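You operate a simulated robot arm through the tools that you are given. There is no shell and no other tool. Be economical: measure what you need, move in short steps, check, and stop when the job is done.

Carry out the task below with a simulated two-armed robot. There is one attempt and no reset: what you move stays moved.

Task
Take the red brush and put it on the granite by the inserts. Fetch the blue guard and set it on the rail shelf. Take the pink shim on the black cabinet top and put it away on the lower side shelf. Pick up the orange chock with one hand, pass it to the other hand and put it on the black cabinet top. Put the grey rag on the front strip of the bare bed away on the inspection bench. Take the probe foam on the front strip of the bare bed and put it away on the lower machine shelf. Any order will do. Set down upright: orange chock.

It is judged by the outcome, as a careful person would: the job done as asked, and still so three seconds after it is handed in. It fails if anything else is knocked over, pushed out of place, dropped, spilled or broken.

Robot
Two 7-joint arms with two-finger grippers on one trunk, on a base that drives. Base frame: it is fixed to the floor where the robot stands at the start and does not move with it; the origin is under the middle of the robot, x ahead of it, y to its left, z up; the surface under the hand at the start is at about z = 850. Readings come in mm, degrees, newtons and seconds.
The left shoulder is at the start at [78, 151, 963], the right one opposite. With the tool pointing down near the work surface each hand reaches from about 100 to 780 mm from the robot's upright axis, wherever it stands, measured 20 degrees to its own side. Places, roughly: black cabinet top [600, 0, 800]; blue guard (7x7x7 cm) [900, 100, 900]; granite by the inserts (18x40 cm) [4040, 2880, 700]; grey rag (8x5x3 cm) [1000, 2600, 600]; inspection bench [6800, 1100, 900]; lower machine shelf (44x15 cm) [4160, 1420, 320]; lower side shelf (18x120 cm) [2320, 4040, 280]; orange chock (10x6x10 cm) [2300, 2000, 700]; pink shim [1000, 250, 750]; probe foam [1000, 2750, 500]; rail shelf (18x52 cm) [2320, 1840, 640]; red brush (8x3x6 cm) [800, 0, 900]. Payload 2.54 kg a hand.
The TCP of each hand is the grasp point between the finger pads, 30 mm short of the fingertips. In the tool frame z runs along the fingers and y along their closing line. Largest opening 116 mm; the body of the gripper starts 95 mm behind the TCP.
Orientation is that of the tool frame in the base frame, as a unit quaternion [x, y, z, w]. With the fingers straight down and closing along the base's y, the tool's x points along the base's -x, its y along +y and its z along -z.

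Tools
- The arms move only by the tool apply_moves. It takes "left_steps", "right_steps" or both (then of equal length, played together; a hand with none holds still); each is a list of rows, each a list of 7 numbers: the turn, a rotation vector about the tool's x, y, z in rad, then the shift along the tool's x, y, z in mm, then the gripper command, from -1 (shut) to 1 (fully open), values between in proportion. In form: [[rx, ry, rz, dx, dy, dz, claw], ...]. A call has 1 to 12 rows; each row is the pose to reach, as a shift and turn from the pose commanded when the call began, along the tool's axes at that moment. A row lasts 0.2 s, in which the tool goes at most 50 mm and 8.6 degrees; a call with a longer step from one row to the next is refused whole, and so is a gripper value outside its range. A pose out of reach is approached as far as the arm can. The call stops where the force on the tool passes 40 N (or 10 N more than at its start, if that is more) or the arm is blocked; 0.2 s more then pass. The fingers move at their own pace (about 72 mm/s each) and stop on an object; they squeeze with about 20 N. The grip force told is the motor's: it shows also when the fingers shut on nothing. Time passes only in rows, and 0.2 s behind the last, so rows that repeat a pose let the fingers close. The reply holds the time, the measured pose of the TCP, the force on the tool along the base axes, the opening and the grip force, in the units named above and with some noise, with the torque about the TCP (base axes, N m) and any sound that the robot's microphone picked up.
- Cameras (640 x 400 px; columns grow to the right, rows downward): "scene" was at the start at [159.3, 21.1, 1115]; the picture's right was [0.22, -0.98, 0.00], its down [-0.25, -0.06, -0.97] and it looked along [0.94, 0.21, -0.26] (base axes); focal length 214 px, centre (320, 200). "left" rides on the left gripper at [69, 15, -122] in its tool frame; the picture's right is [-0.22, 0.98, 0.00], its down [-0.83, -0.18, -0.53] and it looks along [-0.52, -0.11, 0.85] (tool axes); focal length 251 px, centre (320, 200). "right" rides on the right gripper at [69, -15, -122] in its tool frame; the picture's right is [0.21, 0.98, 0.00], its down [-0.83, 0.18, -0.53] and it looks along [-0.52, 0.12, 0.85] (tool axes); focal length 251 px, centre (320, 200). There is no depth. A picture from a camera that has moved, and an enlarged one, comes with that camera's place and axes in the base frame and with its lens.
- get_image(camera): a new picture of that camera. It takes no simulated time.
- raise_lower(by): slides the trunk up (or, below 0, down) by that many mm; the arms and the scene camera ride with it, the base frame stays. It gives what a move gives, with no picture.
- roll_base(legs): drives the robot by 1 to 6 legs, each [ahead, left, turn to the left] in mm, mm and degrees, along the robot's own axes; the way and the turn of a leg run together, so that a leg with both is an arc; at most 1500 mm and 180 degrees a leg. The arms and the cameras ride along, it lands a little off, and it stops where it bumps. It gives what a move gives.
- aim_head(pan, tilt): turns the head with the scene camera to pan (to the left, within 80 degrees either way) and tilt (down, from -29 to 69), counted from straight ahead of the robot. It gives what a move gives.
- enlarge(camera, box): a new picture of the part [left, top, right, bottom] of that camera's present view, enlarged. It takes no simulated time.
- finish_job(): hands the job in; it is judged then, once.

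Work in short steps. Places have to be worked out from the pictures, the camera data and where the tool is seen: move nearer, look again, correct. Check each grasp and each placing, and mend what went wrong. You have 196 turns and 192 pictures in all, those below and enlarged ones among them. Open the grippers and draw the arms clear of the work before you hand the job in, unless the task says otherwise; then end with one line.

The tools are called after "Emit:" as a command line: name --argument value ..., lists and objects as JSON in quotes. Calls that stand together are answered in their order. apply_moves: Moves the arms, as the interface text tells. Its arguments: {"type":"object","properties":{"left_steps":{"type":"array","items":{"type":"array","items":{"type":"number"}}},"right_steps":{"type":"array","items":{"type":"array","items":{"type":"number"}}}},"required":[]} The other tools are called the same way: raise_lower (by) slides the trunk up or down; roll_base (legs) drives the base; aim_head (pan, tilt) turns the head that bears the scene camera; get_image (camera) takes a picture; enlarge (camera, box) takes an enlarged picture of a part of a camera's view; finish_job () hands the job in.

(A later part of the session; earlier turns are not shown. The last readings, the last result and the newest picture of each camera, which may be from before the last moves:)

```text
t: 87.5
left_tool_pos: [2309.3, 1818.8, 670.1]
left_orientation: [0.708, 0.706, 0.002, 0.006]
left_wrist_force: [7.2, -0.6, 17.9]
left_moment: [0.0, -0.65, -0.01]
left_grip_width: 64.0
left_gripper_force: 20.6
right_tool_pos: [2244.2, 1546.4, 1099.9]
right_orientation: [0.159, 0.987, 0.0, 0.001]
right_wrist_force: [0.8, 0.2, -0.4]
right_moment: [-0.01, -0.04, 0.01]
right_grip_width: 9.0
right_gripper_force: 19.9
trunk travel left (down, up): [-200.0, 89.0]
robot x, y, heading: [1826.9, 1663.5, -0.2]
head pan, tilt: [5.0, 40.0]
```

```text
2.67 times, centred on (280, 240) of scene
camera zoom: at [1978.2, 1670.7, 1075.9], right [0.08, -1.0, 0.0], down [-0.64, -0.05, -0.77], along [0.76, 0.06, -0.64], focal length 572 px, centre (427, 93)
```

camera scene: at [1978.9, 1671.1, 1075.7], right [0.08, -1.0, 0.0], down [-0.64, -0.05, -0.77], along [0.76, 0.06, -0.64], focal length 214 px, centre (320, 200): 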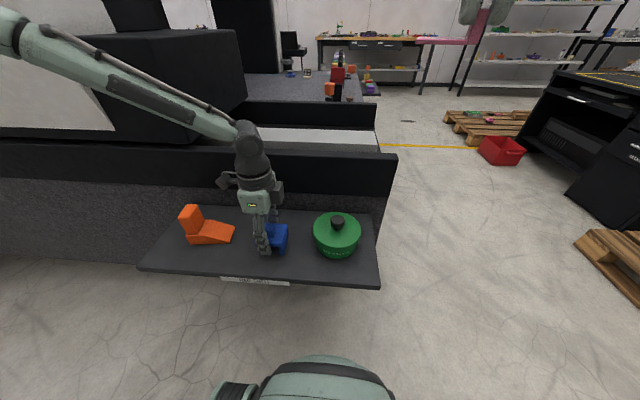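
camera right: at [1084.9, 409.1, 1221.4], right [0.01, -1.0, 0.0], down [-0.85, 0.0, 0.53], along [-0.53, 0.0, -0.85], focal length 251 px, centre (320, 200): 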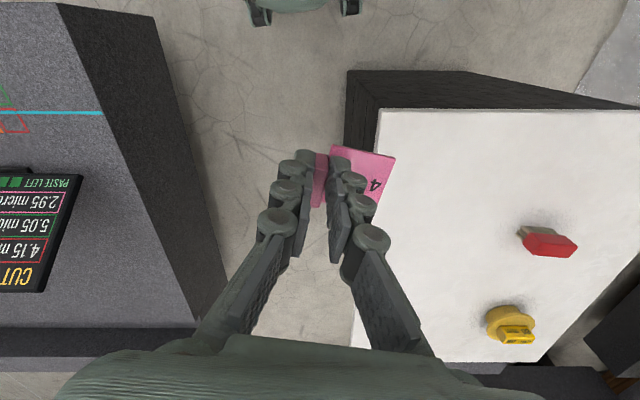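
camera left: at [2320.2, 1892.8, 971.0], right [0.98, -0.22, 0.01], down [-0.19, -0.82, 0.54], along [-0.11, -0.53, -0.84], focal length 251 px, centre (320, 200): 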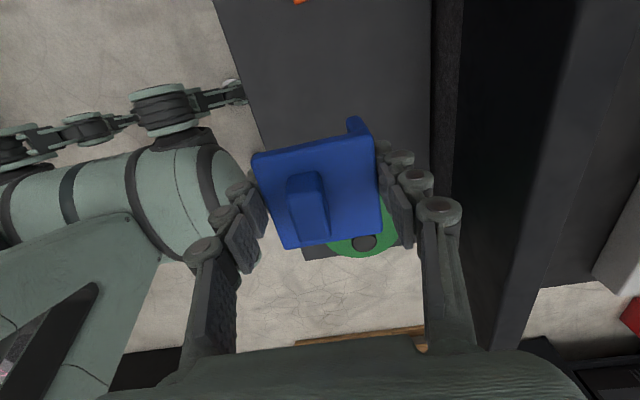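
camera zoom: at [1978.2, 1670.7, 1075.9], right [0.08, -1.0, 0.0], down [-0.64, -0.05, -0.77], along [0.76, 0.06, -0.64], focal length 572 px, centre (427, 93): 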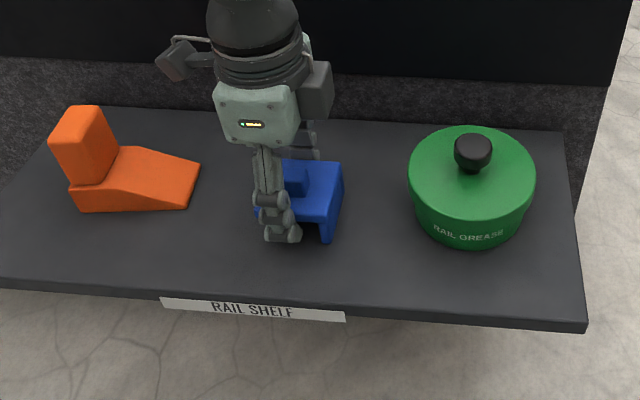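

Contact (18 N). I open moderately and rise straight up.

Emit:
apply_moves --left_steps '[[0, 0, 0, 0, 0, -3, -0.1], [0, 0, 0, 0, 0, -3, 0.2], [0, 0, 0, 0, 0, -3, 0.6], [0, 0, 0, 0, 0, -3, 0.6], [0, 0, 0, 0, 0, -30, 0.6], [0, 0, 0, 0, 0, -70, 0.6], [0, 0, 0, 0, 0, -115, 0.6], [0, 0, 0, 0, 0, -160, 0.6], [0, 0, 0, 0, 0, -205, 0.6], [0, 0, 0, 0, 0, -250, 0.6], [0, 0, 0, 0, 0, -300, 0.6]]'

Emit:
enlarge --camera "scene" --box '[120, 160, 400, 300]'

```text
t: 89.9
left_tool_pos: [2305.8, 1821.0, 970.2]
left_orientation: [0.709, 0.706, 0.0, 0.002]
left_wrist_force: [0.7, 0.9, -0.2]
left_moment: [0.01, 0.0, -0.01]
left_grip_width: 93.1
left_gripper_force: 0.0
right_tool_pos: [2244.7, 1546.8, 1098.7]
right_orientation: [0.158, 0.987, 0.0, 0.002]
right_wrist_force: [0.8, -0.1, -0.8]
right_moment: [0.01, -0.02, 0.04]
right_grip_width: 9.3
right_gripper_force: 20.0
trunk travel left (down, up): [-200.0, 89.0]
robot x, y, heading: [1824.0, 1663.2, -0.2]
head pan, tilt: [5.0, 40.0]
```

```text
2.29 times, centred on (260, 230) of scene
camera zoom: at [1978.6, 1671.0, 1075.7], right [0.08, -1.0, 0.0], down [-0.64, -0.05, -0.77], along [0.76, 0.06, -0.64], focal length 490 px, centre (457, 131)
```

zoom: 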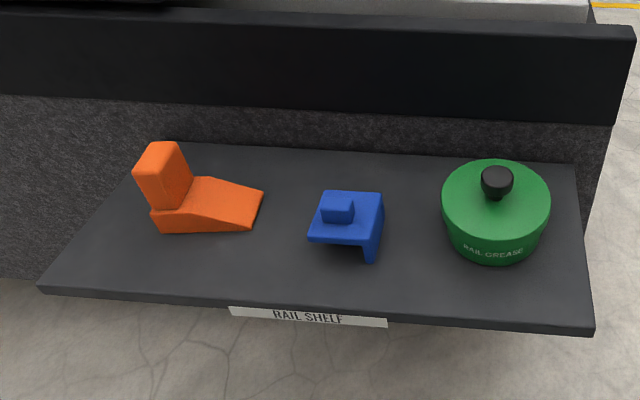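

Guard stands properly. Next the shim: I draw the left hand back and look left along the machine front before sliding that way.

Emit:
apply_moves --left_steps '[[0, 0, -0.14, 0, -30, -30, 0.6], [0, 0, -0.28, 0, -60, -60, 0.6], [0, 0, -0.42, 0, -90, -90, 0.6], [0, 0, -0.56, 0, -110, -120, 0.6], [0, 0, -0.7, 0, -110, -130, 0.6], [0, 0, -0.84, 0, -110, -130, 0.6], [0, 0, -0.98, 0, -110, -130, 0.6], [0, 0, -1.12, 0, -110, -130, 0.6], [0, 0, -1.26, 0, -110, -130, 0.6], [0, 0, -1.4, 0, -110, -130, 0.6], [0, 0, -1.57, 0, -110, -130, 0.6]]'

Emit:
aim_head --pan 60 --tilt 25

Emit:
get_image --camera "scene"

```text
refused: row 11 steps farther than a row can; nothing moved
```

```text
t: 91.2
left_tool_pos: [2306.5, 1821.5, 970.2]
left_orientation: [0.707, 0.707, 0.001, 0.003]
left_wrist_force: [0.2, -1.4, 0.0]
left_moment: [-0.02, 0.0, 0.0]
left_grip_width: 92.7
left_gripper_force: 0.0
right_tool_pos: [2245.1, 1546.0, 1100.5]
right_orientation: [0.159, 0.987, 0.0, 0.0]
right_wrist_force: [0.9, 0.1, -1.4]
right_moment: [0.0, 0.0, 0.03]
right_grip_width: 9.3
right_gripper_force: 19.6
trunk travel left (down, up): [-200.0, 89.0]
robot x, y, heading: [1825.0, 1664.2, -0.2]
head pan, tilt: [60.0, 25.0]
```

```text
159 pictures are left
camera scene: at [1940.6, 1743.6, 1099.0], right [0.86, -0.5, 0.0], down [-0.21, -0.37, -0.91], along [0.46, 0.78, -0.42], focal length 214 px, centre (320, 200)
```

scene: 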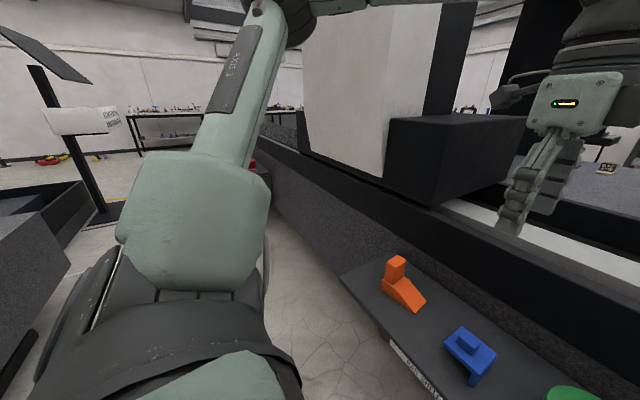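

Emit:
apply_moves --left_steps '[[0, 0, -0.145, 0, -30, -30, 0.6], [0, 0, -0.29, 0, -60, -60, 0.6], [0, 0, -0.435, 0, -90, -90, 0.6], [0, 0, -0.58, 0, -110, -120, 0.6], [0, 0, -0.725, 0, -110, -130, 0.6], [0, 0, -0.87, 0, -110, -130, 0.6], [0, 0, -1.015, 0, -110, -130, 0.6], [0, 0, -1.16, 0, -110, -130, 0.6], [0, 0, -1.305, 0, -110, -130, 0.6], [0, 0, -1.45, 0, -110, -130, 0.6], [0, 0, -1.57, 0, -110, -130, 0.6]]'

Emit:
roll_base --legs '[[0, 900, 0]]'

Emit:
aim_head --pan 80 --tilt 30

Emit:
get_image --camera "scene"

Emit:
aim_head --pan 30 --tilt 35

Emit:
get_image --camera "scene"

```text
t: 93.6
left_tool_pos: [2194.5, 1821.8, 1098.8]
left_orientation: [0.0, 1.0, -0.002, 0.001]
left_wrist_force: [-0.3, 0.1, -0.1]
left_moment: [-0.02, 0.02, -0.01]
left_grip_width: 92.8
left_gripper_force: 0.0
right_tool_pos: [2245.5, 1545.6, 1099.2]
right_orientation: [0.158, 0.987, -0.001, 0.001]
right_wrist_force: [-0.3, 0.3, -0.3]
right_moment: [0.02, 0.03, 0.01]
right_grip_width: 9.0
right_gripper_force: 19.7
trunk travel left (down, up): [-200.0, 89.0]
robot x, y, heading: [1826.4, 1664.1, -0.5]
head pan, tilt: [60.0, 25.0]
```

```text
t: 102.7
left_tool_pos: [2191.3, 2739.8, 1098.8]
left_orientation: [-0.003, 1.0, -0.002, 0.002]
left_wrist_force: [0.6, -0.3, 0.2]
left_moment: [-0.02, 0.0, 0.04]
left_grip_width: 93.1
left_gripper_force: 0.0
right_tool_pos: [2245.6, 2466.1, 1099.5]
right_orientation: [0.154, 0.988, 0.0, 0.001]
right_wrist_force: [-0.7, -0.5, -0.2]
right_moment: [-0.02, -0.02, 0.03]
right_grip_width: 9.1
right_gripper_force: 20.4
trunk travel left (down, up): [-200.0, 89.0]
robot x, y, heading: [1822.5, 2579.4, 0.5]
head pan, tilt: [60.0, 25.0]
```

```text
t: 103.5
left_tool_pos: [2192.0, 2740.0, 1099.2]
left_orientation: [-0.004, 1.0, -0.001, 0.002]
left_wrist_force: [-0.4, -0.3, -0.1]
left_moment: [-0.02, -0.01, 0.0]
left_grip_width: 92.7
left_gripper_force: 0.0
right_tool_pos: [2244.8, 2464.7, 1099.8]
right_orientation: [0.154, 0.988, 0.0, 0.001]
right_wrist_force: [0.1, 0.4, -0.5]
right_moment: [0.04, -0.03, -0.01]
right_grip_width: 9.1
right_gripper_force: 19.6
trunk travel left (down, up): [-200.0, 89.0]
robot x, y, heading: [1826.4, 2578.3, 0.4]
head pan, tilt: [80.0, 30.0]
```

```text
158 pictures are left
camera scene: at [1907.6, 2668.2, 1091.1], right [0.99, -0.17, 0.0], down [-0.08, -0.49, -0.87], along [0.14, 0.85, -0.5], focal length 214 px, centre (320, 200)
```

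scene: 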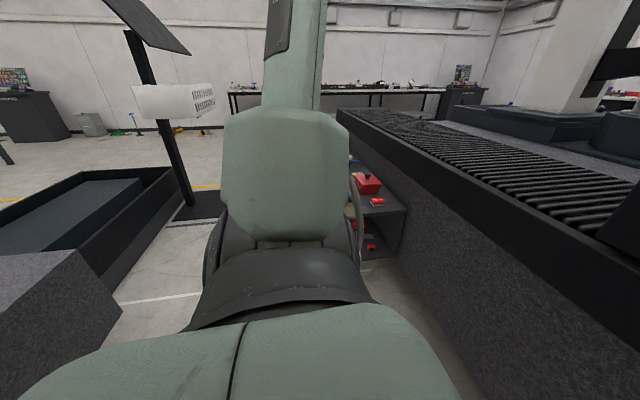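

```text
t: 104.7
left_tool_pos: [2191.0, 2739.9, 1097.8]
left_orientation: [-0.004, 1.0, -0.001, 0.002]
left_wrist_force: [0.7, 0.2, 1.3]
left_moment: [-0.01, 0.0, -0.01]
left_grip_width: 92.8
left_gripper_force: 0.0
right_tool_pos: [2245.4, 2465.4, 1098.7]
right_orientation: [0.154, 0.988, 0.0, 0.001]
right_wrist_force: [-0.5, 0.4, -0.8]
right_moment: [0.01, 0.01, -0.03]
right_grip_width: 9.1
right_gripper_force: 20.5
trunk travel left (down, up): [-200.0, 89.0]
robot x, y, heading: [1822.1, 2576.9, 0.2]
head pan, tilt: [30.0, 35.0]
```

```text
157 pictures are left
camera scene: at [1968.4, 2623.7, 1083.3], right [0.51, -0.86, 0.0], down [-0.49, -0.29, -0.82], along [0.71, 0.42, -0.57], focal length 214 px, centre (320, 200)
```

scene: 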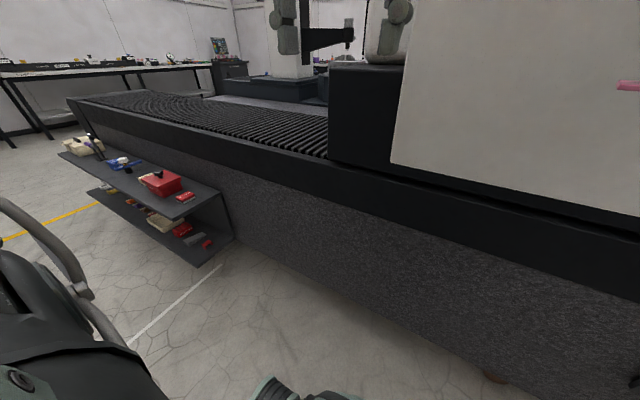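

The two side shelves are stacked with about a 260 mm gap, so the shim needs a near-horizontal reach. I drive farther left, back off, lower the trunk and look at the lower shelf for free space.

Emit:
roll_base --legs '[[0, 900, 0], [-280, 0, 0], [0, 350, 0]]'

Emit:
raise_lower --by -200

Emit:
aim_head --pan 0 --tilt 30

Emit:
get_image --camera "scene"

```text
t: 118.8
left_tool_pos: [1892.5, 3991.6, 1097.6]
left_orientation: [-0.012, 1.0, -0.002, 0.003]
left_wrist_force: [0.6, 0.4, 0.0]
left_moment: [-0.03, 0.01, 0.0]
left_grip_width: 92.9
left_gripper_force: 0.1
right_tool_pos: [1951.0, 3716.9, 1100.0]
right_orientation: [0.146, 0.989, 0.0, 0.001]
right_wrist_force: [0.1, -0.2, -1.2]
right_moment: [-0.01, -0.01, -0.01]
right_grip_width: 9.1
right_gripper_force: 20.6
trunk travel left (down, up): [-200.0, 89.0]
robot x, y, heading: [1528.9, 3827.0, 1.4]
head pan, tilt: [30.0, 35.0]
```

```text
t: 121.0
left_tool_pos: [1893.5, 3991.2, 898.9]
left_orientation: [-0.012, 1.0, -0.002, 0.003]
left_wrist_force: [0.2, 0.0, 0.1]
left_moment: [-0.03, -0.02, -0.02]
left_grip_width: 92.8
left_gripper_force: 0.1
right_tool_pos: [1950.2, 3717.7, 900.3]
right_orientation: [0.147, 0.989, 0.0, 0.001]
right_wrist_force: [-0.4, -1.2, -0.5]
right_moment: [0.01, 0.02, 0.01]
right_grip_width: 9.0
right_gripper_force: 20.2
trunk travel left (down, up): [0.0, 289.0]
robot x, y, heading: [1528.2, 3827.8, 1.1]
head pan, tilt: [30.0, 35.0]
```

```text
t: 121.9
left_tool_pos: [1893.0, 3991.0, 898.9]
left_orientation: [-0.011, 1.0, -0.002, 0.003]
left_wrist_force: [-0.9, 0.3, -0.8]
left_moment: [-0.01, 0.04, 0.03]
left_grip_width: 93.2
left_gripper_force: 0.0
right_tool_pos: [1949.4, 3717.1, 900.2]
right_orientation: [0.146, 0.989, -0.001, 0.001]
right_wrist_force: [-0.2, -0.7, -0.7]
right_moment: [-0.02, -0.02, -0.01]
right_grip_width: 9.0
right_gripper_force: 20.3
trunk travel left (down, up): [0.0, 289.0]
robot x, y, heading: [1529.1, 3824.1, 1.6]
head pan, tilt: [0.0, 30.0]
```

```text
156 pictures are left
camera scene: at [1687.1, 3827.9, 891.0], right [0.02, -1.0, 0.0], down [-0.5, -0.01, -0.87], along [0.87, 0.02, -0.5], focal length 214 px, centre (320, 200)
```

scene: 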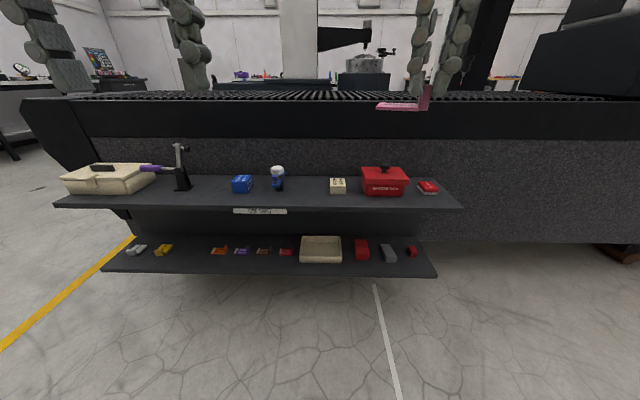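

Emit:
enlarge --camera "scene" --box '[90, 160, 290, 285]'

Emit:
enlarge --camera "scene" --box '[270, 160, 470, 285]'

```text
3.20 times, centred on (190, 222) of scene
camera zoom: at [1687.1, 3827.9, 891.0], right [0.02, -1.0, 0.0], down [-0.5, -0.01, -0.87], along [0.87, 0.02, -0.5], focal length 686 px, centre (736, 128)
```

zoom: 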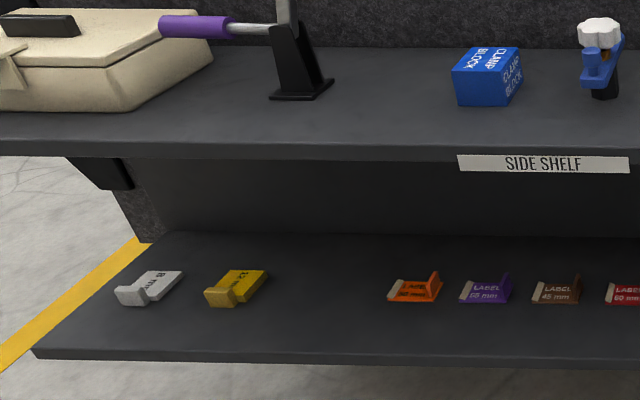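

```text
3.20 times, centred on (370, 222) of scene
camera zoom: at [1687.1, 3827.9, 891.0], right [0.02, -1.0, 0.0], down [-0.5, -0.01, -0.87], along [0.87, 0.02, -0.5], focal length 686 px, centre (160, 128)
```

zoom: 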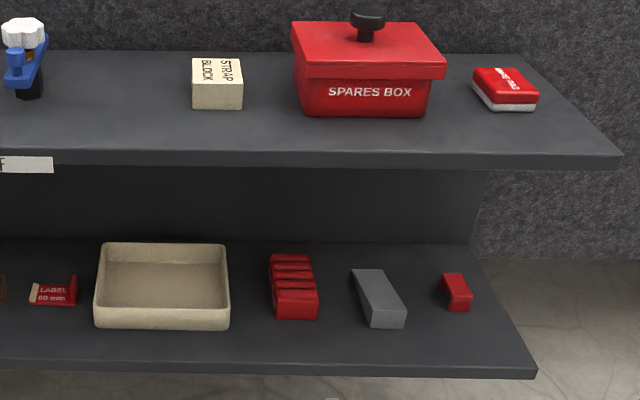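

There's a free spot between the yellow shim and the orange label, about (2300, 4345), shelf z≈285. I slide left so the right arm faces it and straighten the heading.

Emit:
roll_base --legs '[[0, 600, -1.5]]'

Emit:
get_image --camera "scene"

```text
t: 128.2
left_tool_pos: [1892.8, 4576.7, 899.0]
left_orientation: [0.004, 1.0, -0.002, 0.002]
left_wrist_force: [0.0, 0.1, -0.2]
left_moment: [0.02, 0.01, 0.01]
left_grip_width: 92.7
left_gripper_force: 0.1
right_tool_pos: [1943.3, 4301.5, 899.4]
right_orientation: [0.161, 0.987, 0.0, 0.001]
right_wrist_force: [-0.4, 0.0, -0.7]
right_moment: [0.01, 0.02, -0.01]
right_grip_width: 9.4
right_gripper_force: 20.0
trunk travel left (down, up): [0.0, 289.0]
robot x, y, heading: [1527.0, 4418.9, -0.3]
head pan, tilt: [0.0, 30.0]
```

```text
153 pictures are left
camera scene: at [1682.2, 4419.5, 891.0], right [-0.01, -1.0, 0.0], down [-0.5, 0.0, -0.87], along [0.87, -0.01, -0.5], focal length 214 px, centre (320, 200)
```

scene: 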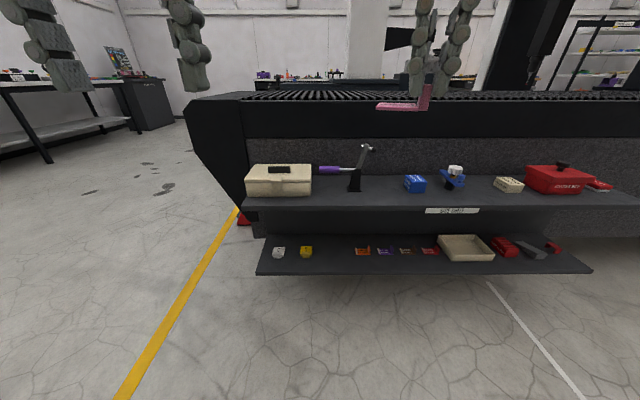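

Spot refined to y≈4357. I square the right hand's yaw and bring it down in front of the shelf.

Emit:
apply_moves --right_steps '[[0, 0, -0.032, -11, 10, 42, -1], [0, 0, -0.065, -22, 19, 84, -1], [0, 0, -0.097, -34, 29, 126, -1], [0, 0, -0.13, -45, 39, 168, -1], [0, 0, -0.162, -56, 48, 210, -1], [0, 0, -0.194, -67, 58, 251, -1], [0, 0, -0.226, -78, 68, 293, -1], [0, 0, -0.26, -90, 78, 335, -1], [0, 0, -0.29, -101, 87, 377, -1], [0, 0, -0.323, -112, 97, 419, -1]]'

Emit:
apply_moves --right_steps '[[0, -0.131, 0, -15, 0, 10, -1], [0, -0.262, 0, -30, 0, 20, -1], [0, -0.393, 0, -45, 0, 35, -1], [0, -0.524, 0, -60, 0, 50, -1], [0, -0.655, 0, -80, 0, 65, -1], [0, -0.785, 0, -100, 0, 80, -1]]'

Emit:
get_image --camera "scene"

Emit:
get_image --camera "right"

```text
t: 130.3
left_tool_pos: [1893.3, 4576.5, 899.4]
left_orientation: [0.003, 1.0, -0.003, 0.002]
left_wrist_force: [-0.6, 0.3, -0.4]
left_moment: [0.01, -0.01, -0.01]
left_grip_width: 92.8
left_gripper_force: 0.1
right_tool_pos: [2082.9, 4357.5, 479.6]
right_orientation: [0.001, 1.0, 0.0, 0.002]
right_wrist_force: [0.2, 0.3, -1.0]
right_moment: [0.01, -0.01, -0.01]
right_grip_width: 8.8
right_gripper_force: 20.4
trunk travel left (down, up): [0.0, 289.0]
robot x, y, heading: [1523.9, 4416.5, -0.5]
head pan, tilt: [0.0, 30.0]
```

```text
t: 131.8
left_tool_pos: [1893.3, 4577.1, 898.9]
left_orientation: [0.004, 1.0, -0.002, 0.001]
left_wrist_force: [0.3, -0.6, 0.1]
left_moment: [0.0, 0.0, -0.01]
left_grip_width: 92.8
left_gripper_force: 0.1
right_tool_pos: [2179.1, 4357.0, 399.6]
right_orientation: [0.0, 0.924, 0.0, 0.383]
right_wrist_force: [0.1, 0.6, -1.1]
right_moment: [0.02, 0.03, 0.0]
right_grip_width: 9.0
right_gripper_force: 19.6
trunk travel left (down, up): [0.0, 289.0]
robot x, y, heading: [1522.9, 4421.6, -0.2]
head pan, tilt: [0.0, 30.0]
```

```text
152 pictures are left
camera scene: at [1682.2, 4419.5, 891.1], right [-0.01, -1.0, 0.0], down [-0.5, 0.0, -0.87], along [0.87, -0.01, -0.5], focal length 214 px, centre (320, 200)
```

scene: 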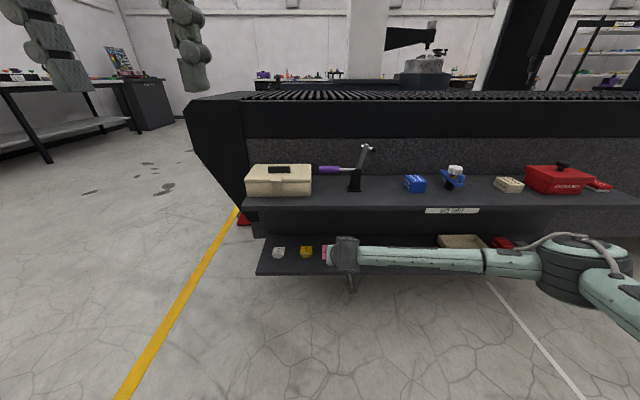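

```text
151 pictures are left
camera right: at [2045.4, 4341.7, 436.1], right [-0.15, 0.98, -0.15], down [0.2, 0.18, 0.96], along [0.97, 0.12, -0.23], focal length 251 px, centre (320, 200)
```

right: 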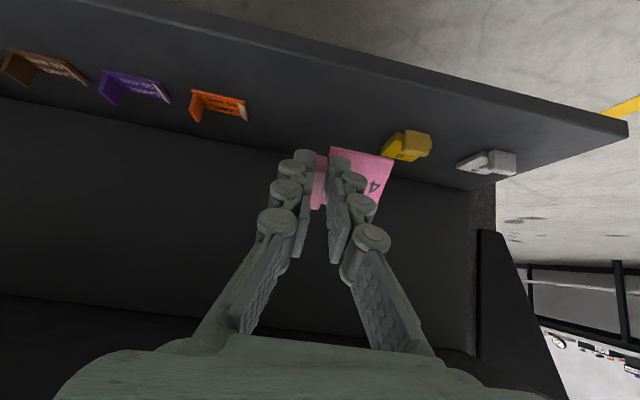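

The view shows orange label and yellow shim either side; I aim the tab at y≈4343 and go in to just above the shelf.

Emit:
apply_moves --right_steps '[[0, 0, 0, -10, -5, 30, -1], [0, 0, 0, -20, -10, 60, -1], [0, 0, 0, -30, -14, 90, -1], [0, 0, 0, -40, -14, 117, -1]]'

Emit:
get_image --camera "right"

Emit:
enlarge --camera "scene" --box '[240, 190, 440, 300]'

```text
t: 132.8
left_tool_pos: [1893.2, 4577.8, 898.6]
left_orientation: [0.004, 1.0, -0.001, 0.002]
left_wrist_force: [0.1, -0.8, -0.3]
left_moment: [0.0, -0.01, 0.01]
left_grip_width: 92.9
left_gripper_force: 0.0
right_tool_pos: [2291.8, 4343.5, 346.1]
right_orientation: [-0.001, 0.924, 0.0, 0.383]
right_wrist_force: [-0.4, -0.2, -0.8]
right_moment: [-0.04, 0.0, 0.01]
right_grip_width: 9.4
right_gripper_force: 20.1
trunk travel left (down, up): [0.0, 289.0]
robot x, y, heading: [1522.7, 4420.3, -0.6]
head pan, tilt: [0.0, 30.0]
```

```text
150 pictures are left
camera right: at [2155.8, 4328.3, 382.9], right [-0.15, 0.98, -0.15], down [0.2, 0.18, 0.96], along [0.97, 0.12, -0.23], focal length 251 px, centre (320, 200)
```

right: 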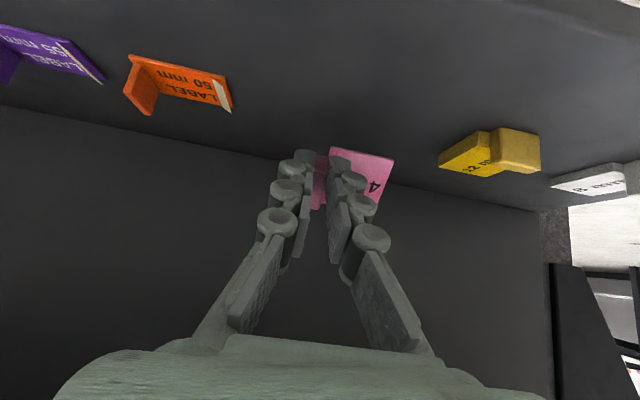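

```text
3.20 times, centred on (340, 245) of scene
camera zoom: at [1682.2, 4419.5, 891.1], right [-0.01, -1.0, 0.0], down [-0.5, 0.0, -0.87], along [0.87, -0.01, -0.5], focal length 686 px, centre (256, 56)
```

zoom: 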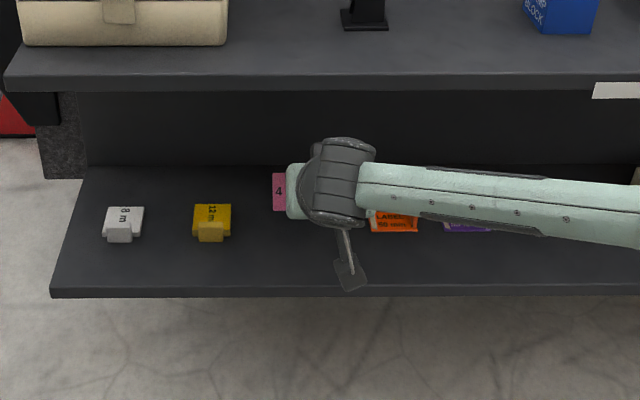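

Emit:
apply_moves --right_steps '[[0, 0, 0, 2.8, 0, 2.8, -1], [0, 0, 0, 5.6, 0, 5.6, -1], [0, 0, 0, 8.5, 0, 8.5, -1], [0, 0, 0, 10.6, 0, 10.6, -1], [0, 0, 0, 12.7, 0, 12.7, -1]]'

Emit:
enlarge --camera "right" --box '[240, 100, 440, 225]'

```text
t: 133.9
left_tool_pos: [1893.9, 4576.7, 899.6]
left_orientation: [0.005, 1.0, -0.001, 0.002]
left_wrist_force: [-1.0, -0.5, 0.3]
left_moment: [0.0, -0.02, 0.0]
left_grip_width: 92.9
left_gripper_force: 0.0
right_tool_pos: [2290.2, 4345.6, 328.4]
right_orientation: [-0.001, 0.924, 0.001, 0.382]
right_wrist_force: [-0.9, -0.4, -0.8]
right_moment: [-0.01, -0.01, 0.01]
right_grip_width: 9.1
right_gripper_force: 20.3
trunk travel left (down, up): [0.0, 289.0]
robot x, y, heading: [1521.7, 4418.7, -0.3]
head pan, tilt: [0.0, 30.0]
```

```text
3.20 times, centred on (340, 162) of right
camera zoom: at [2155.9, 4328.7, 365.6], right [-0.15, 0.98, -0.15], down [0.21, 0.18, 0.96], along [0.97, 0.12, -0.23], focal length 805 px, centre (256, 320)
```

zoom: 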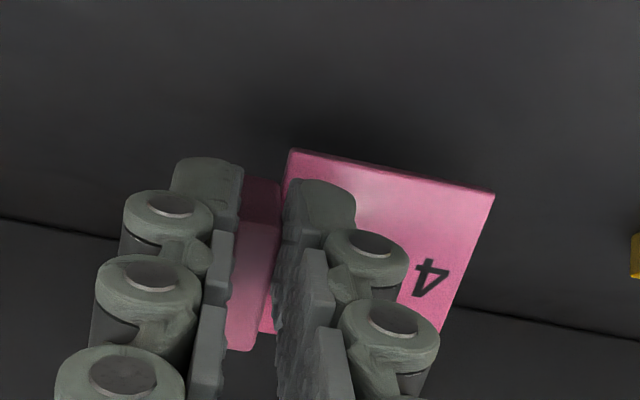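

No contact yet; continuing down gently.

Emit:
apply_moves --right_steps '[[0, 0, 0, 1.4, 0, 1.4, -1], [0, 0, 0, 2.8, 0, 2.8, -1], [0, 0, 0, 4.2, 0, 4.2, -1], [0, 0, 0, 5.6, 0, 5.6, -1], [0, 0, 0, 7, 0, 7, -1]]'

```text
t: 135.2
left_tool_pos: [1893.3, 4577.3, 899.6]
left_orientation: [0.003, 1.0, -0.002, 0.003]
left_wrist_force: [0.0, 0.4, -0.4]
left_moment: [0.01, 0.0, 0.01]
left_grip_width: 92.7
left_gripper_force: 0.1
right_tool_pos: [2292.0, 4344.0, 319.4]
right_orientation: [0.0, 0.923, 0.0, 0.384]
right_wrist_force: [-0.3, 0.3, 2.2]
right_moment: [0.05, 0.02, -0.01]
right_grip_width: 9.3
right_gripper_force: 19.6
trunk travel left (down, up): [0.0, 289.0]
robot x, y, heading: [1521.6, 4423.0, -0.4]
head pan, tilt: [0.0, 30.0]
```

Contact begins (z force up ~3 N). I open the fingers and back out along the tool axis.

Emit:
apply_moves --right_steps '[[0, 0, 0, 0, 0, 0, -0.8], [0, 0, 0, 0, 0, 0, -0.6], [0, 0, 0, 0, 0, 0, -0.5], [0, 0, 0, 0, 0, 0, -0.5], [0, 0, 0, 0, 0, -15, -0.5], [0, 0, 0, 0, 0, -40, -0.5], [0, 0, 0, 0, 0, -80, -0.5], [0, 0, 0, 10, 0, -120, -0.5]]'

Emit:
get_image --camera "right"

```text
t: 136.9
left_tool_pos: [1893.2, 4576.9, 898.5]
left_orientation: [0.004, 1.0, -0.002, 0.002]
left_wrist_force: [0.1, -0.3, -0.8]
left_moment: [0.01, -0.01, -0.02]
left_grip_width: 92.6
left_gripper_force: 0.0
right_tool_pos: [2201.1, 4344.6, 396.0]
right_orientation: [-0.001, 0.923, 0.0, 0.384]
right_wrist_force: [0.2, -0.4, -0.6]
right_moment: [-0.01, -0.02, 0.02]
right_grip_width: 29.1
right_gripper_force: 0.0
trunk travel left (down, up): [0.0, 289.0]
robot x, y, heading: [1521.1, 4422.9, -0.3]
head pan, tilt: [0.0, 30.0]
```

```text
147 pictures are left
camera right: at [2065.8, 4328.1, 432.0], right [-0.15, 0.98, -0.15], down [0.21, 0.18, 0.96], along [0.97, 0.11, -0.23], focal length 251 px, centre (320, 200)
```

right: 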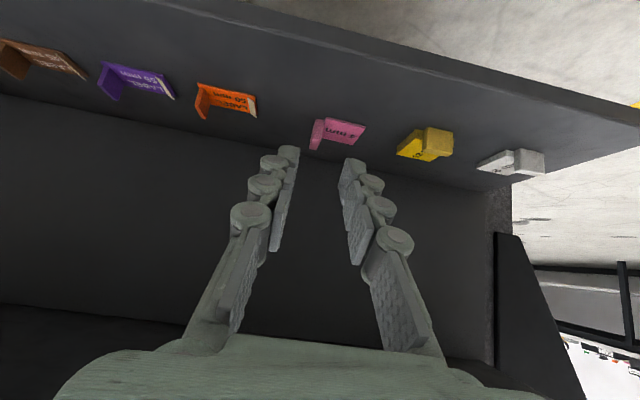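

Shim sits flat beside the other shims. I withdraw and straighten the right hand, then raise it.

Emit:
apply_moves --right_steps '[[0, 0, 0, 6, 0, -40, -0.5], [0, 0, 0, 13, 0, -80, -0.5], [0, 0.13, 0, 20, 0, -115, -0.2], [0, 0.26, 0, 26, 0, -145, 0], [0, 0.39, 0, 26, 0, -145, 0.3], [0, 0.52, 0, 26, 0, -145, 0.6], [0, 0.65, 0, 26, 0, -145, 1], [0, 0.785, 0, 26, 0, -145, 1]]'

Emit:
apply_moves --right_steps '[[0, 0, 0, 10, -5, -45, 1], [0, 0, 0, 20, -10, -90, 1], [0, 0, 0, 30, -15, -135, 1], [0, 0, 0, 40, -20, -180, 1], [0, 0, 0, 50, -25, -225, 1], [0, 0, 0, 60, -30, -270, 1], [0, 0, 0, 70, -35, -315, 1], [0, 0, 0, 80, -40, -360, 1], [0, 0, 0, 90, -45, -405, 1]]'

Emit:
raise_lower --by 200

Emit:
aim_head --pan 75 --tilt 30

Emit:
get_image --camera "scene"

```text
t: 138.8
left_tool_pos: [1893.0, 4576.5, 898.9]
left_orientation: [0.003, 1.0, -0.002, 0.001]
left_wrist_force: [0.4, -0.4, -0.4]
left_moment: [-0.03, -0.04, 0.0]
left_grip_width: 92.9
left_gripper_force: 0.0
right_tool_pos: [2078.4, 4344.5, 480.4]
right_orientation: [-0.001, 1.0, 0.0, -0.001]
right_wrist_force: [-0.3, 0.2, -0.1]
right_moment: [0.02, -0.02, -0.03]
right_grip_width: 116.1
right_gripper_force: 0.0
trunk travel left (down, up): [0.0, 289.0]
robot x, y, heading: [1520.5, 4420.1, -0.3]
head pan, tilt: [0.0, 30.0]
```

```text
t: 140.8
left_tool_pos: [1892.9, 4576.1, 897.7]
left_orientation: [0.003, 1.0, -0.001, 0.002]
left_wrist_force: [-0.4, -0.2, 0.3]
left_moment: [0.0, 0.02, 0.02]
left_grip_width: 92.8
left_gripper_force: 0.1
right_tool_pos: [1987.3, 4302.1, 886.1]
right_orientation: [-0.001, 1.0, -0.001, -0.001]
right_wrist_force: [0.3, 0.8, -0.6]
right_moment: [-0.03, 0.04, 0.0]
right_grip_width: 116.0
right_gripper_force: 0.0
trunk travel left (down, up): [0.0, 289.0]
robot x, y, heading: [1521.0, 4417.9, -0.5]
head pan, tilt: [0.0, 30.0]
```

```text
t: 143.1
left_tool_pos: [1892.6, 4576.9, 1058.8]
left_orientation: [0.003, 1.0, -0.002, 0.004]
left_wrist_force: [-0.2, -0.3, 0.2]
left_moment: [0.02, 0.02, -0.03]
left_grip_width: 92.6
left_gripper_force: 0.1
right_tool_pos: [1987.0, 4300.1, 1044.9]
right_orientation: [-0.001, 1.0, -0.001, 0.001]
right_wrist_force: [-0.4, -0.1, 0.2]
right_moment: [0.03, 0.02, 0.01]
right_grip_width: 115.9
right_gripper_force: 0.0
trunk travel left (down, up): [-157.0, 132.0]
robot x, y, heading: [1523.7, 4419.4, -0.3]
head pan, tilt: [0.0, 30.0]
stopped: the arm was blocked; the commanded pose is now the measured one
```

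```text
t: 144.6
left_tool_pos: [1892.4, 4577.3, 1056.1]
left_orientation: [0.003, 1.0, -0.002, 0.004]
left_wrist_force: [0.8, 0.5, -0.5]
left_moment: [0.03, 0.03, 0.01]
left_grip_width: 93.0
left_gripper_force: 0.0
right_tool_pos: [1987.7, 4300.2, 1044.7]
right_orientation: [0.0, 1.0, 0.0, 0.001]
right_wrist_force: [0.4, -0.1, 0.9]
right_moment: [0.01, 0.01, -0.04]
right_grip_width: 116.2
right_gripper_force: 0.2
trunk travel left (down, up): [-157.0, 132.0]
robot x, y, heading: [1525.0, 4422.2, -0.4]
head pan, tilt: [75.0, 30.0]
```

```text
146 pictures are left
camera scene: at [1615.4, 4507.3, 1048.5], right [0.96, -0.27, 0.0], down [-0.13, -0.48, -0.87], along [0.23, 0.83, -0.5], focal length 214 px, centre (320, 200)
```

scene: 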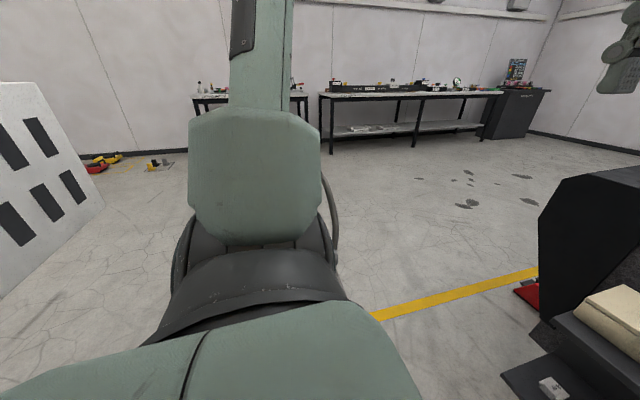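

The trunk rise was blocked, perhaps by the stand behind-left of me. I lower slightly and look backward/left.

Emit:
raise_lower --by -30

Emit:
aim_head --pan 80 --tilt -10

Emit:
get_image --camera "scene"

Emit:
aim_head --pan -70 --tilt 20

Emit:
get_image --camera "scene"

```text
t: 145.3
left_tool_pos: [1892.9, 4576.2, 1025.5]
left_orientation: [0.003, 1.0, -0.002, 0.003]
left_wrist_force: [-0.5, -0.9, 0.7]
left_moment: [0.0, 0.02, 0.0]
left_grip_width: 92.8
left_gripper_force: 0.1
right_tool_pos: [1986.9, 4299.6, 1014.3]
right_orientation: [0.001, 1.0, 0.0, 0.001]
right_wrist_force: [-0.4, 0.6, 0.0]
right_moment: [0.02, -0.02, -0.04]
right_grip_width: 116.0
right_gripper_force: 0.0
trunk travel left (down, up): [-127.0, 162.0]
robot x, y, heading: [1525.4, 4418.6, -0.4]
head pan, tilt: [75.0, 30.0]
```

```text
t: 146.4
left_tool_pos: [1892.8, 4578.0, 1026.0]
left_orientation: [0.004, 1.0, -0.002, 0.001]
left_wrist_force: [0.3, 0.1, 0.3]
left_moment: [0.0, -0.02, 0.01]
left_grip_width: 92.6
left_gripper_force: 0.1
right_tool_pos: [1988.1, 4300.3, 1013.8]
right_orientation: [0.0, 1.0, 0.0, 0.0]
right_wrist_force: [0.4, -0.3, -0.4]
right_moment: [0.03, -0.01, 0.0]
right_grip_width: 116.0
right_gripper_force: 0.1
trunk travel left (down, up): [-127.0, 162.0]
robot x, y, heading: [1521.6, 4419.6, -0.4]
head pan, tilt: [80.0, -10.0]
```

```text
145 pictures are left
camera scene: at [1607.6, 4503.0, 1081.9], right [0.98, -0.18, 0.0], down [0.03, 0.17, -0.98], along [0.18, 0.97, 0.17], focal length 214 px, centre (320, 200)
```

scene: 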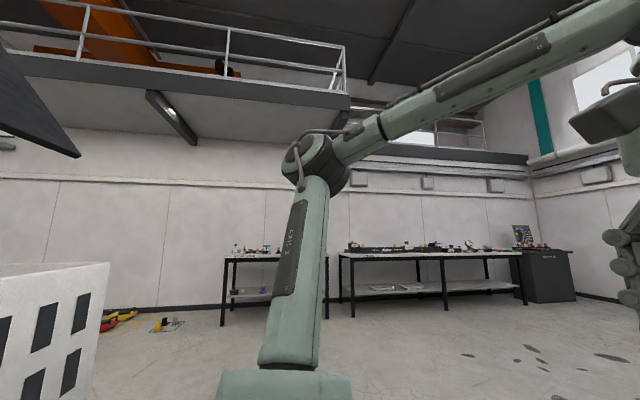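

```text
t: 148.8
left_tool_pos: [1894.2, 4575.4, 1025.3]
left_orientation: [0.004, 1.0, -0.002, 0.002]
left_wrist_force: [-0.3, -0.1, 0.4]
left_moment: [-0.04, 0.0, -0.01]
left_grip_width: 92.9
left_gripper_force: 0.1
right_tool_pos: [1988.8, 4300.9, 1013.5]
right_orientation: [0.0, 1.0, 0.0, 0.001]
right_wrist_force: [0.1, 0.2, 0.4]
right_moment: [-0.01, 0.0, 0.01]
right_grip_width: 116.1
right_gripper_force: 0.1
trunk travel left (down, up): [-127.0, 162.0]
robot x, y, heading: [1521.4, 4419.2, -0.5]
head pan, tilt: [-70.0, 20.0]
```

```text
144 pictures are left
camera scene: at [1623.8, 4332.4, 1034.5], right [-0.94, -0.34, 0.0], down [-0.12, 0.32, -0.94], along [0.32, -0.89, -0.34], focal length 214 px, centre (320, 200)
```

scene: 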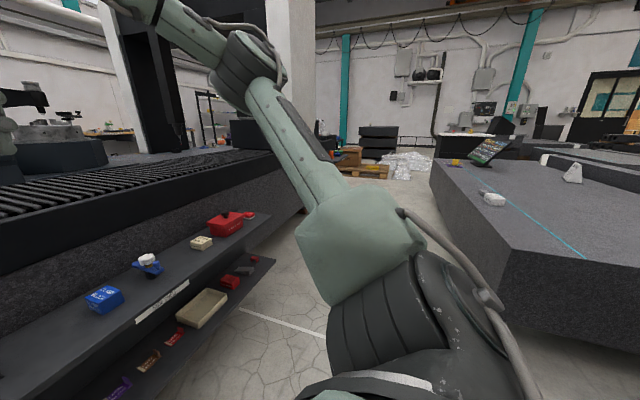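

Emit:
enlarge --camera "scene" --box '[400, 110, 640, 260]'

```text
2.67 times, centred on (520, 185) of scene
camera zoom: at [1623.8, 4332.4, 1034.5], right [-0.94, -0.34, 0.0], down [-0.12, 0.32, -0.94], along [0.32, -0.89, -0.34], focal length 572 px, centre (-213, 240)
```

zoom: 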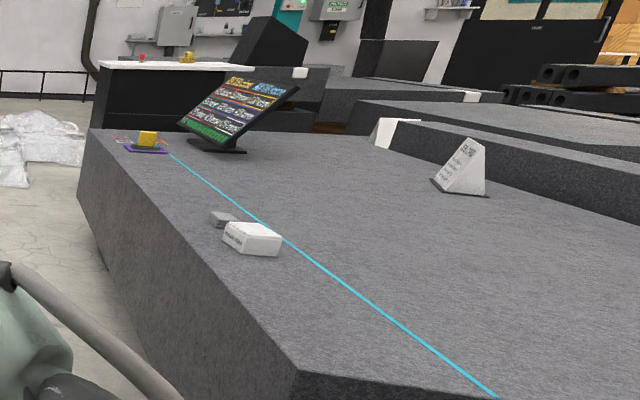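

Now it's clear: the bare bed top is ~z 565 with its edge at x≈1135; the grey rag is near (1039, 2592) and the white foam box near (1025, 2759), on the strip before the cyan line. I drive away from the stand, turn around, and go there.

Emit:
roll_base --legs '[[60, -700, 0], [0, 0, 180], [0, 1030, 0]]'

Emit:
aim_head --pan 0 --tilt 45

Emit:
get_image --camera "scene"

```text
t: 173.2
left_tool_pos: [1211.5, 2540.2, 1026.3]
left_orientation: [1.0, -0.004, -0.002, -0.002]
left_wrist_force: [-0.1, 0.0, 0.8]
left_moment: [0.02, 0.01, 0.0]
left_grip_width: 92.6
left_gripper_force: 0.1
right_tool_pos: [1117.0, 2817.5, 1012.4]
right_orientation: [1.0, 0.0, -0.001, 0.0]
right_wrist_force: [-0.9, -0.4, 0.0]
right_moment: [0.0, 0.01, 0.01]
right_grip_width: 116.1
right_gripper_force: 0.2
trunk travel left (down, up): [-127.0, 162.0]
robot x, y, heading: [1582.6, 2694.7, 179.5]
head pan, tilt: [-70.0, 20.0]
```

```text
t: 174.7
left_tool_pos: [1212.2, 2539.4, 1025.5]
left_orientation: [1.0, -0.003, -0.002, -0.003]
left_wrist_force: [0.2, -0.5, -0.9]
left_moment: [0.01, 0.02, 0.02]
left_grip_width: 92.7
left_gripper_force: 0.1
right_tool_pos: [1116.8, 2815.6, 1014.0]
right_orientation: [1.0, 0.001, -0.001, 0.0]
right_wrist_force: [-0.2, 0.7, -0.5]
right_moment: [-0.02, 0.03, -0.01]
right_grip_width: 115.9
right_gripper_force: 0.1
trunk travel left (down, up): [-127.0, 162.0]
robot x, y, heading: [1581.3, 2697.8, 179.5]
head pan, tilt: [0.0, 45.0]
```

```text
142 pictures are left
camera scene: at [1432.0, 2697.8, 995.8], right [0.01, 1.0, 0.0], down [0.71, -0.01, -0.71], along [-0.71, 0.01, -0.71], focal length 214 px, centre (320, 200)
```

scene: 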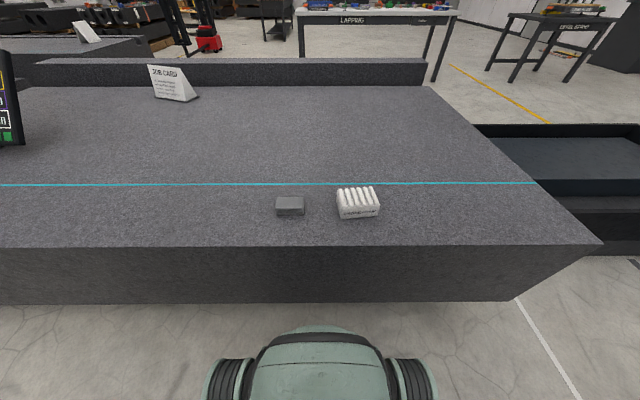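

Emit:
enlarge --camera "scene" --box '[240, 170, 420, 260]'

Emit:
get_image --camera "right"

Emit:
get_image --camera "left"

```text
3.56 times, centred on (330, 215) of scene
camera zoom: at [1432.0, 2697.8, 995.8], right [0.01, 1.0, 0.0], down [0.71, -0.01, -0.71], along [-0.71, 0.01, -0.71], focal length 763 px, centre (284, 147)
```

zoom: 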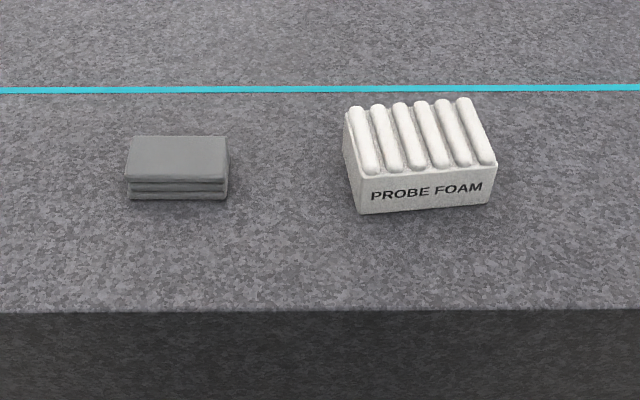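

```text
140 pictures are left
camera right: at [1186.4, 2831.7, 1135.0], right [0.21, -0.98, 0.0], down [-0.83, -0.18, 0.53], along [-0.52, -0.11, -0.84], focal length 251 px, centre (320, 200)
```

right: 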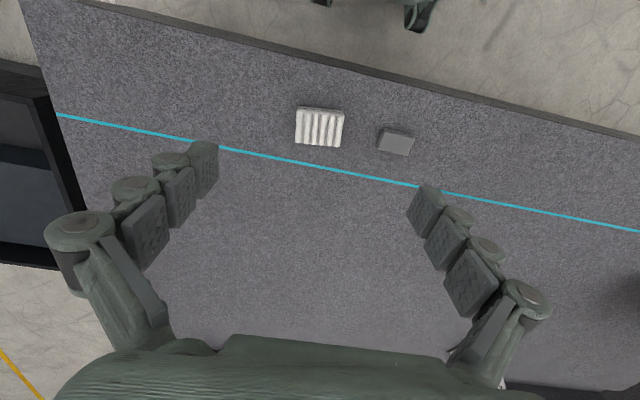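

```text
139 pictures are left
camera left: at [1280.2, 2524.1, 1148.0], right [-0.22, -0.98, 0.0], down [-0.82, 0.19, 0.54], along [-0.52, 0.12, -0.84], focal length 251 px, centre (320, 200)
```

left: 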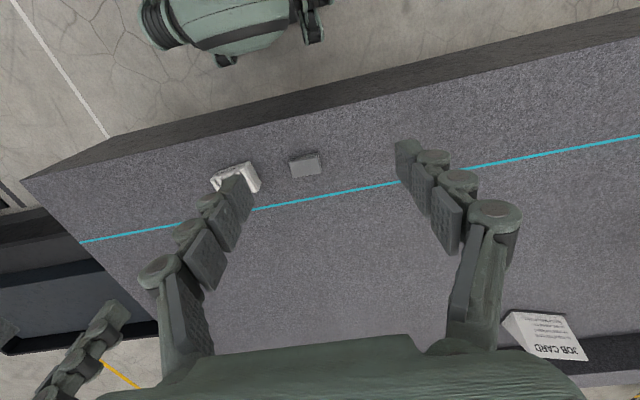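

Rag at ≈(1039, 2621), foam at ≈(1037, 2804). I bring the left hand above the rag first.

Emit:
apply_moves --left_steps '[[0, 0, 0, -22, -10, 38, 1], [0, 0, 0, -44, -20, 76, 1], [0, 0, 0, -66, -30, 114, 1], [0, 0, 0, -88, -41, 152, 1], [0, 0, 0, -110, -51, 190, 1], [0, 0, 0, -131, -61, 228, 1], [0, 0, 0, -152, -72, 266, 1], [0, 0, 0, -173, -82, 305, 1]]'

Emit:
get_image --camera "left"

```text
t: 176.5
left_tool_pos: [1050.2, 2601.9, 725.4]
left_orientation: [1.0, -0.003, -0.004, -0.003]
left_wrist_force: [0.4, -0.1, -0.7]
left_moment: [-0.03, -0.04, 0.02]
left_grip_width: 116.1
left_gripper_force: 0.0
left hand out of reach, approached as far as the arm can: row 7, 8
right_tool_pos: [1116.7, 2816.3, 1014.2]
right_orientation: [1.0, 0.0, 0.0, 0.0]
right_wrist_force: [-0.6, 0.1, -0.3]
right_moment: [0.0, -0.03, -0.02]
right_grip_width: 115.7
right_gripper_force: 0.1
trunk travel left (down, up): [-127.0, 162.0]
robot x, y, heading: [1579.0, 2698.0, 179.5]
head pan, tilt: [0.0, 45.0]
```

```text
138 pictures are left
camera left: at [1118.7, 2585.1, 846.4], right [-0.22, -0.98, 0.0], down [-0.82, 0.18, 0.54], along [-0.53, 0.12, -0.84], focal length 251 px, centre (320, 200)
```

left: 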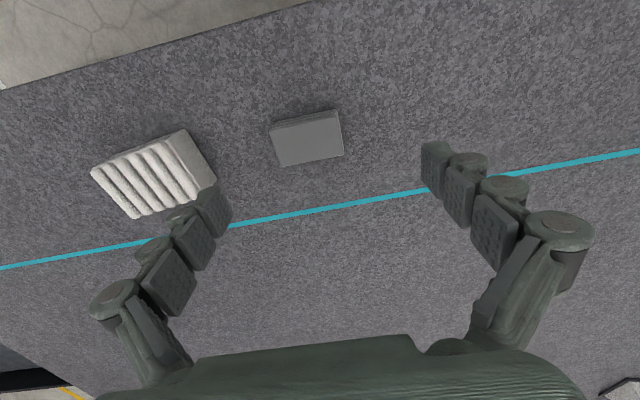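

The arm hit a reach limit at that height; lowering the trunk will suit better. I lift the hand a little, then lower the trunk.

Emit:
apply_moves --left_steps '[[0, 0, 0, 0, 0, -40, 1], [0, 0, 0, 0, 0, -70, 1]]'

Emit:
raise_lower --by -120

Emit:
get_image --camera "left"

```text
t: 177.1
left_tool_pos: [1050.2, 2600.7, 795.5]
left_orientation: [1.0, -0.004, -0.001, -0.001]
left_wrist_force: [0.0, -0.1, 1.1]
left_moment: [0.02, -0.01, 0.02]
left_grip_width: 116.1
left_gripper_force: 0.0
right_tool_pos: [1117.5, 2816.2, 1013.4]
right_orientation: [1.0, 0.001, -0.002, 0.0]
right_wrist_force: [-0.2, 0.5, 0.1]
right_moment: [0.0, 0.01, 0.02]
right_grip_width: 116.0
right_gripper_force: 0.1
trunk travel left (down, up): [-127.0, 162.0]
robot x, y, heading: [1579.9, 2698.7, 179.4]
head pan, tilt: [0.0, 45.0]
```

```text
t: 178.6
left_tool_pos: [1050.0, 2600.7, 675.4]
left_orientation: [1.0, -0.004, -0.003, -0.001]
left_wrist_force: [0.6, -0.6, 0.1]
left_moment: [0.05, -0.02, 0.01]
left_grip_width: 115.8
left_gripper_force: 0.1
right_tool_pos: [1118.0, 2816.8, 893.9]
right_orientation: [1.0, 0.0, -0.001, 0.0]
right_wrist_force: [0.5, 0.8, 0.2]
right_moment: [-0.01, -0.01, 0.0]
right_grip_width: 115.9
right_gripper_force: 0.1
trunk travel left (down, up): [-7.0, 282.0]
robot x, y, heading: [1580.0, 2700.2, 179.6]
head pan, tilt: [0.0, 45.0]
```

```text
137 pictures are left
camera left: at [1118.6, 2585.0, 797.4], right [-0.22, -0.98, 0.0], down [-0.82, 0.19, 0.54], along [-0.52, 0.12, -0.84], focal length 251 px, centre (320, 200)
```

left: 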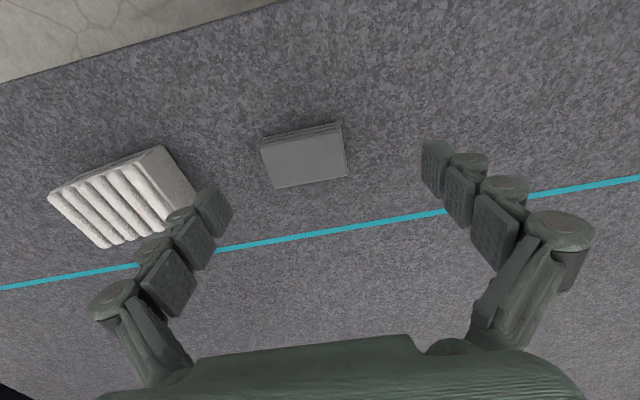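

Rag centre is ≈(1035, 2618). I shift, descend until tips are just above the bed, and close.

Emit:
apply_moves --left_steps '[[0, 0, 0, -7, -9, 15, 1], [0, 0, 0, -14, -17, 35, 1], [0, 0, 0, -14, -17, 55, 1], [0, 0, 0, -14, -17, 68, 1], [0, 0, 0, -14, -17, 76, 1], [0, 0, 0, -14, -17, 76, 0.4], [0, 0, 0, -14, -17, 76, 0], [0, 0, 0, -14, -17, 76, -1], [0, 0, 0, -14, -17, 76, -1]]'

Emit:
get_image --camera "left"

```text
t: 180.5
left_tool_pos: [1043.3, 2604.0, 613.0]
left_orientation: [1.0, -0.004, -0.012, -0.011]
left_wrist_force: [2.0, -3.5, 20.7]
left_moment: [0.55, -0.17, -0.04]
left_grip_width: 61.7
left_gripper_force: 19.9
left hand out of reach, approached as far as the arm can: row 1, 2, 3, 4, 5, 6, 7, 8, 9
right_tool_pos: [1117.8, 2816.7, 893.9]
right_orientation: [1.0, 0.0, -0.001, 0.0]
right_wrist_force: [-0.1, 1.4, 0.8]
right_moment: [-0.01, 0.03, 0.0]
right_grip_width: 116.0
right_gripper_force: 0.0
trunk travel left (down, up): [-7.0, 282.0]
robot x, y, heading: [1581.4, 2699.4, 180.0]
head pan, tilt: [0.0, 45.0]
stopped in row 9 (left hand): the force on the tool passed its limit at 42 N (the readings are from after the stop); the commanded pose is now the measured one
```

```text
136 pictures are left
camera left: at [1115.2, 2585.7, 732.6], right [-0.22, -0.97, -0.02], down [-0.81, 0.18, 0.56], along [-0.54, 0.14, -0.83], focal length 251 px, centre (320, 200)
```

left: 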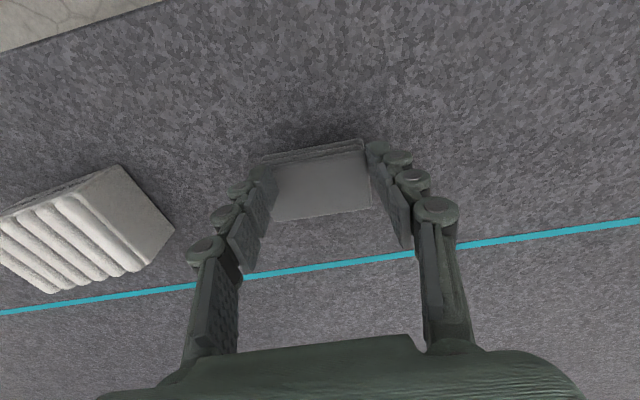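

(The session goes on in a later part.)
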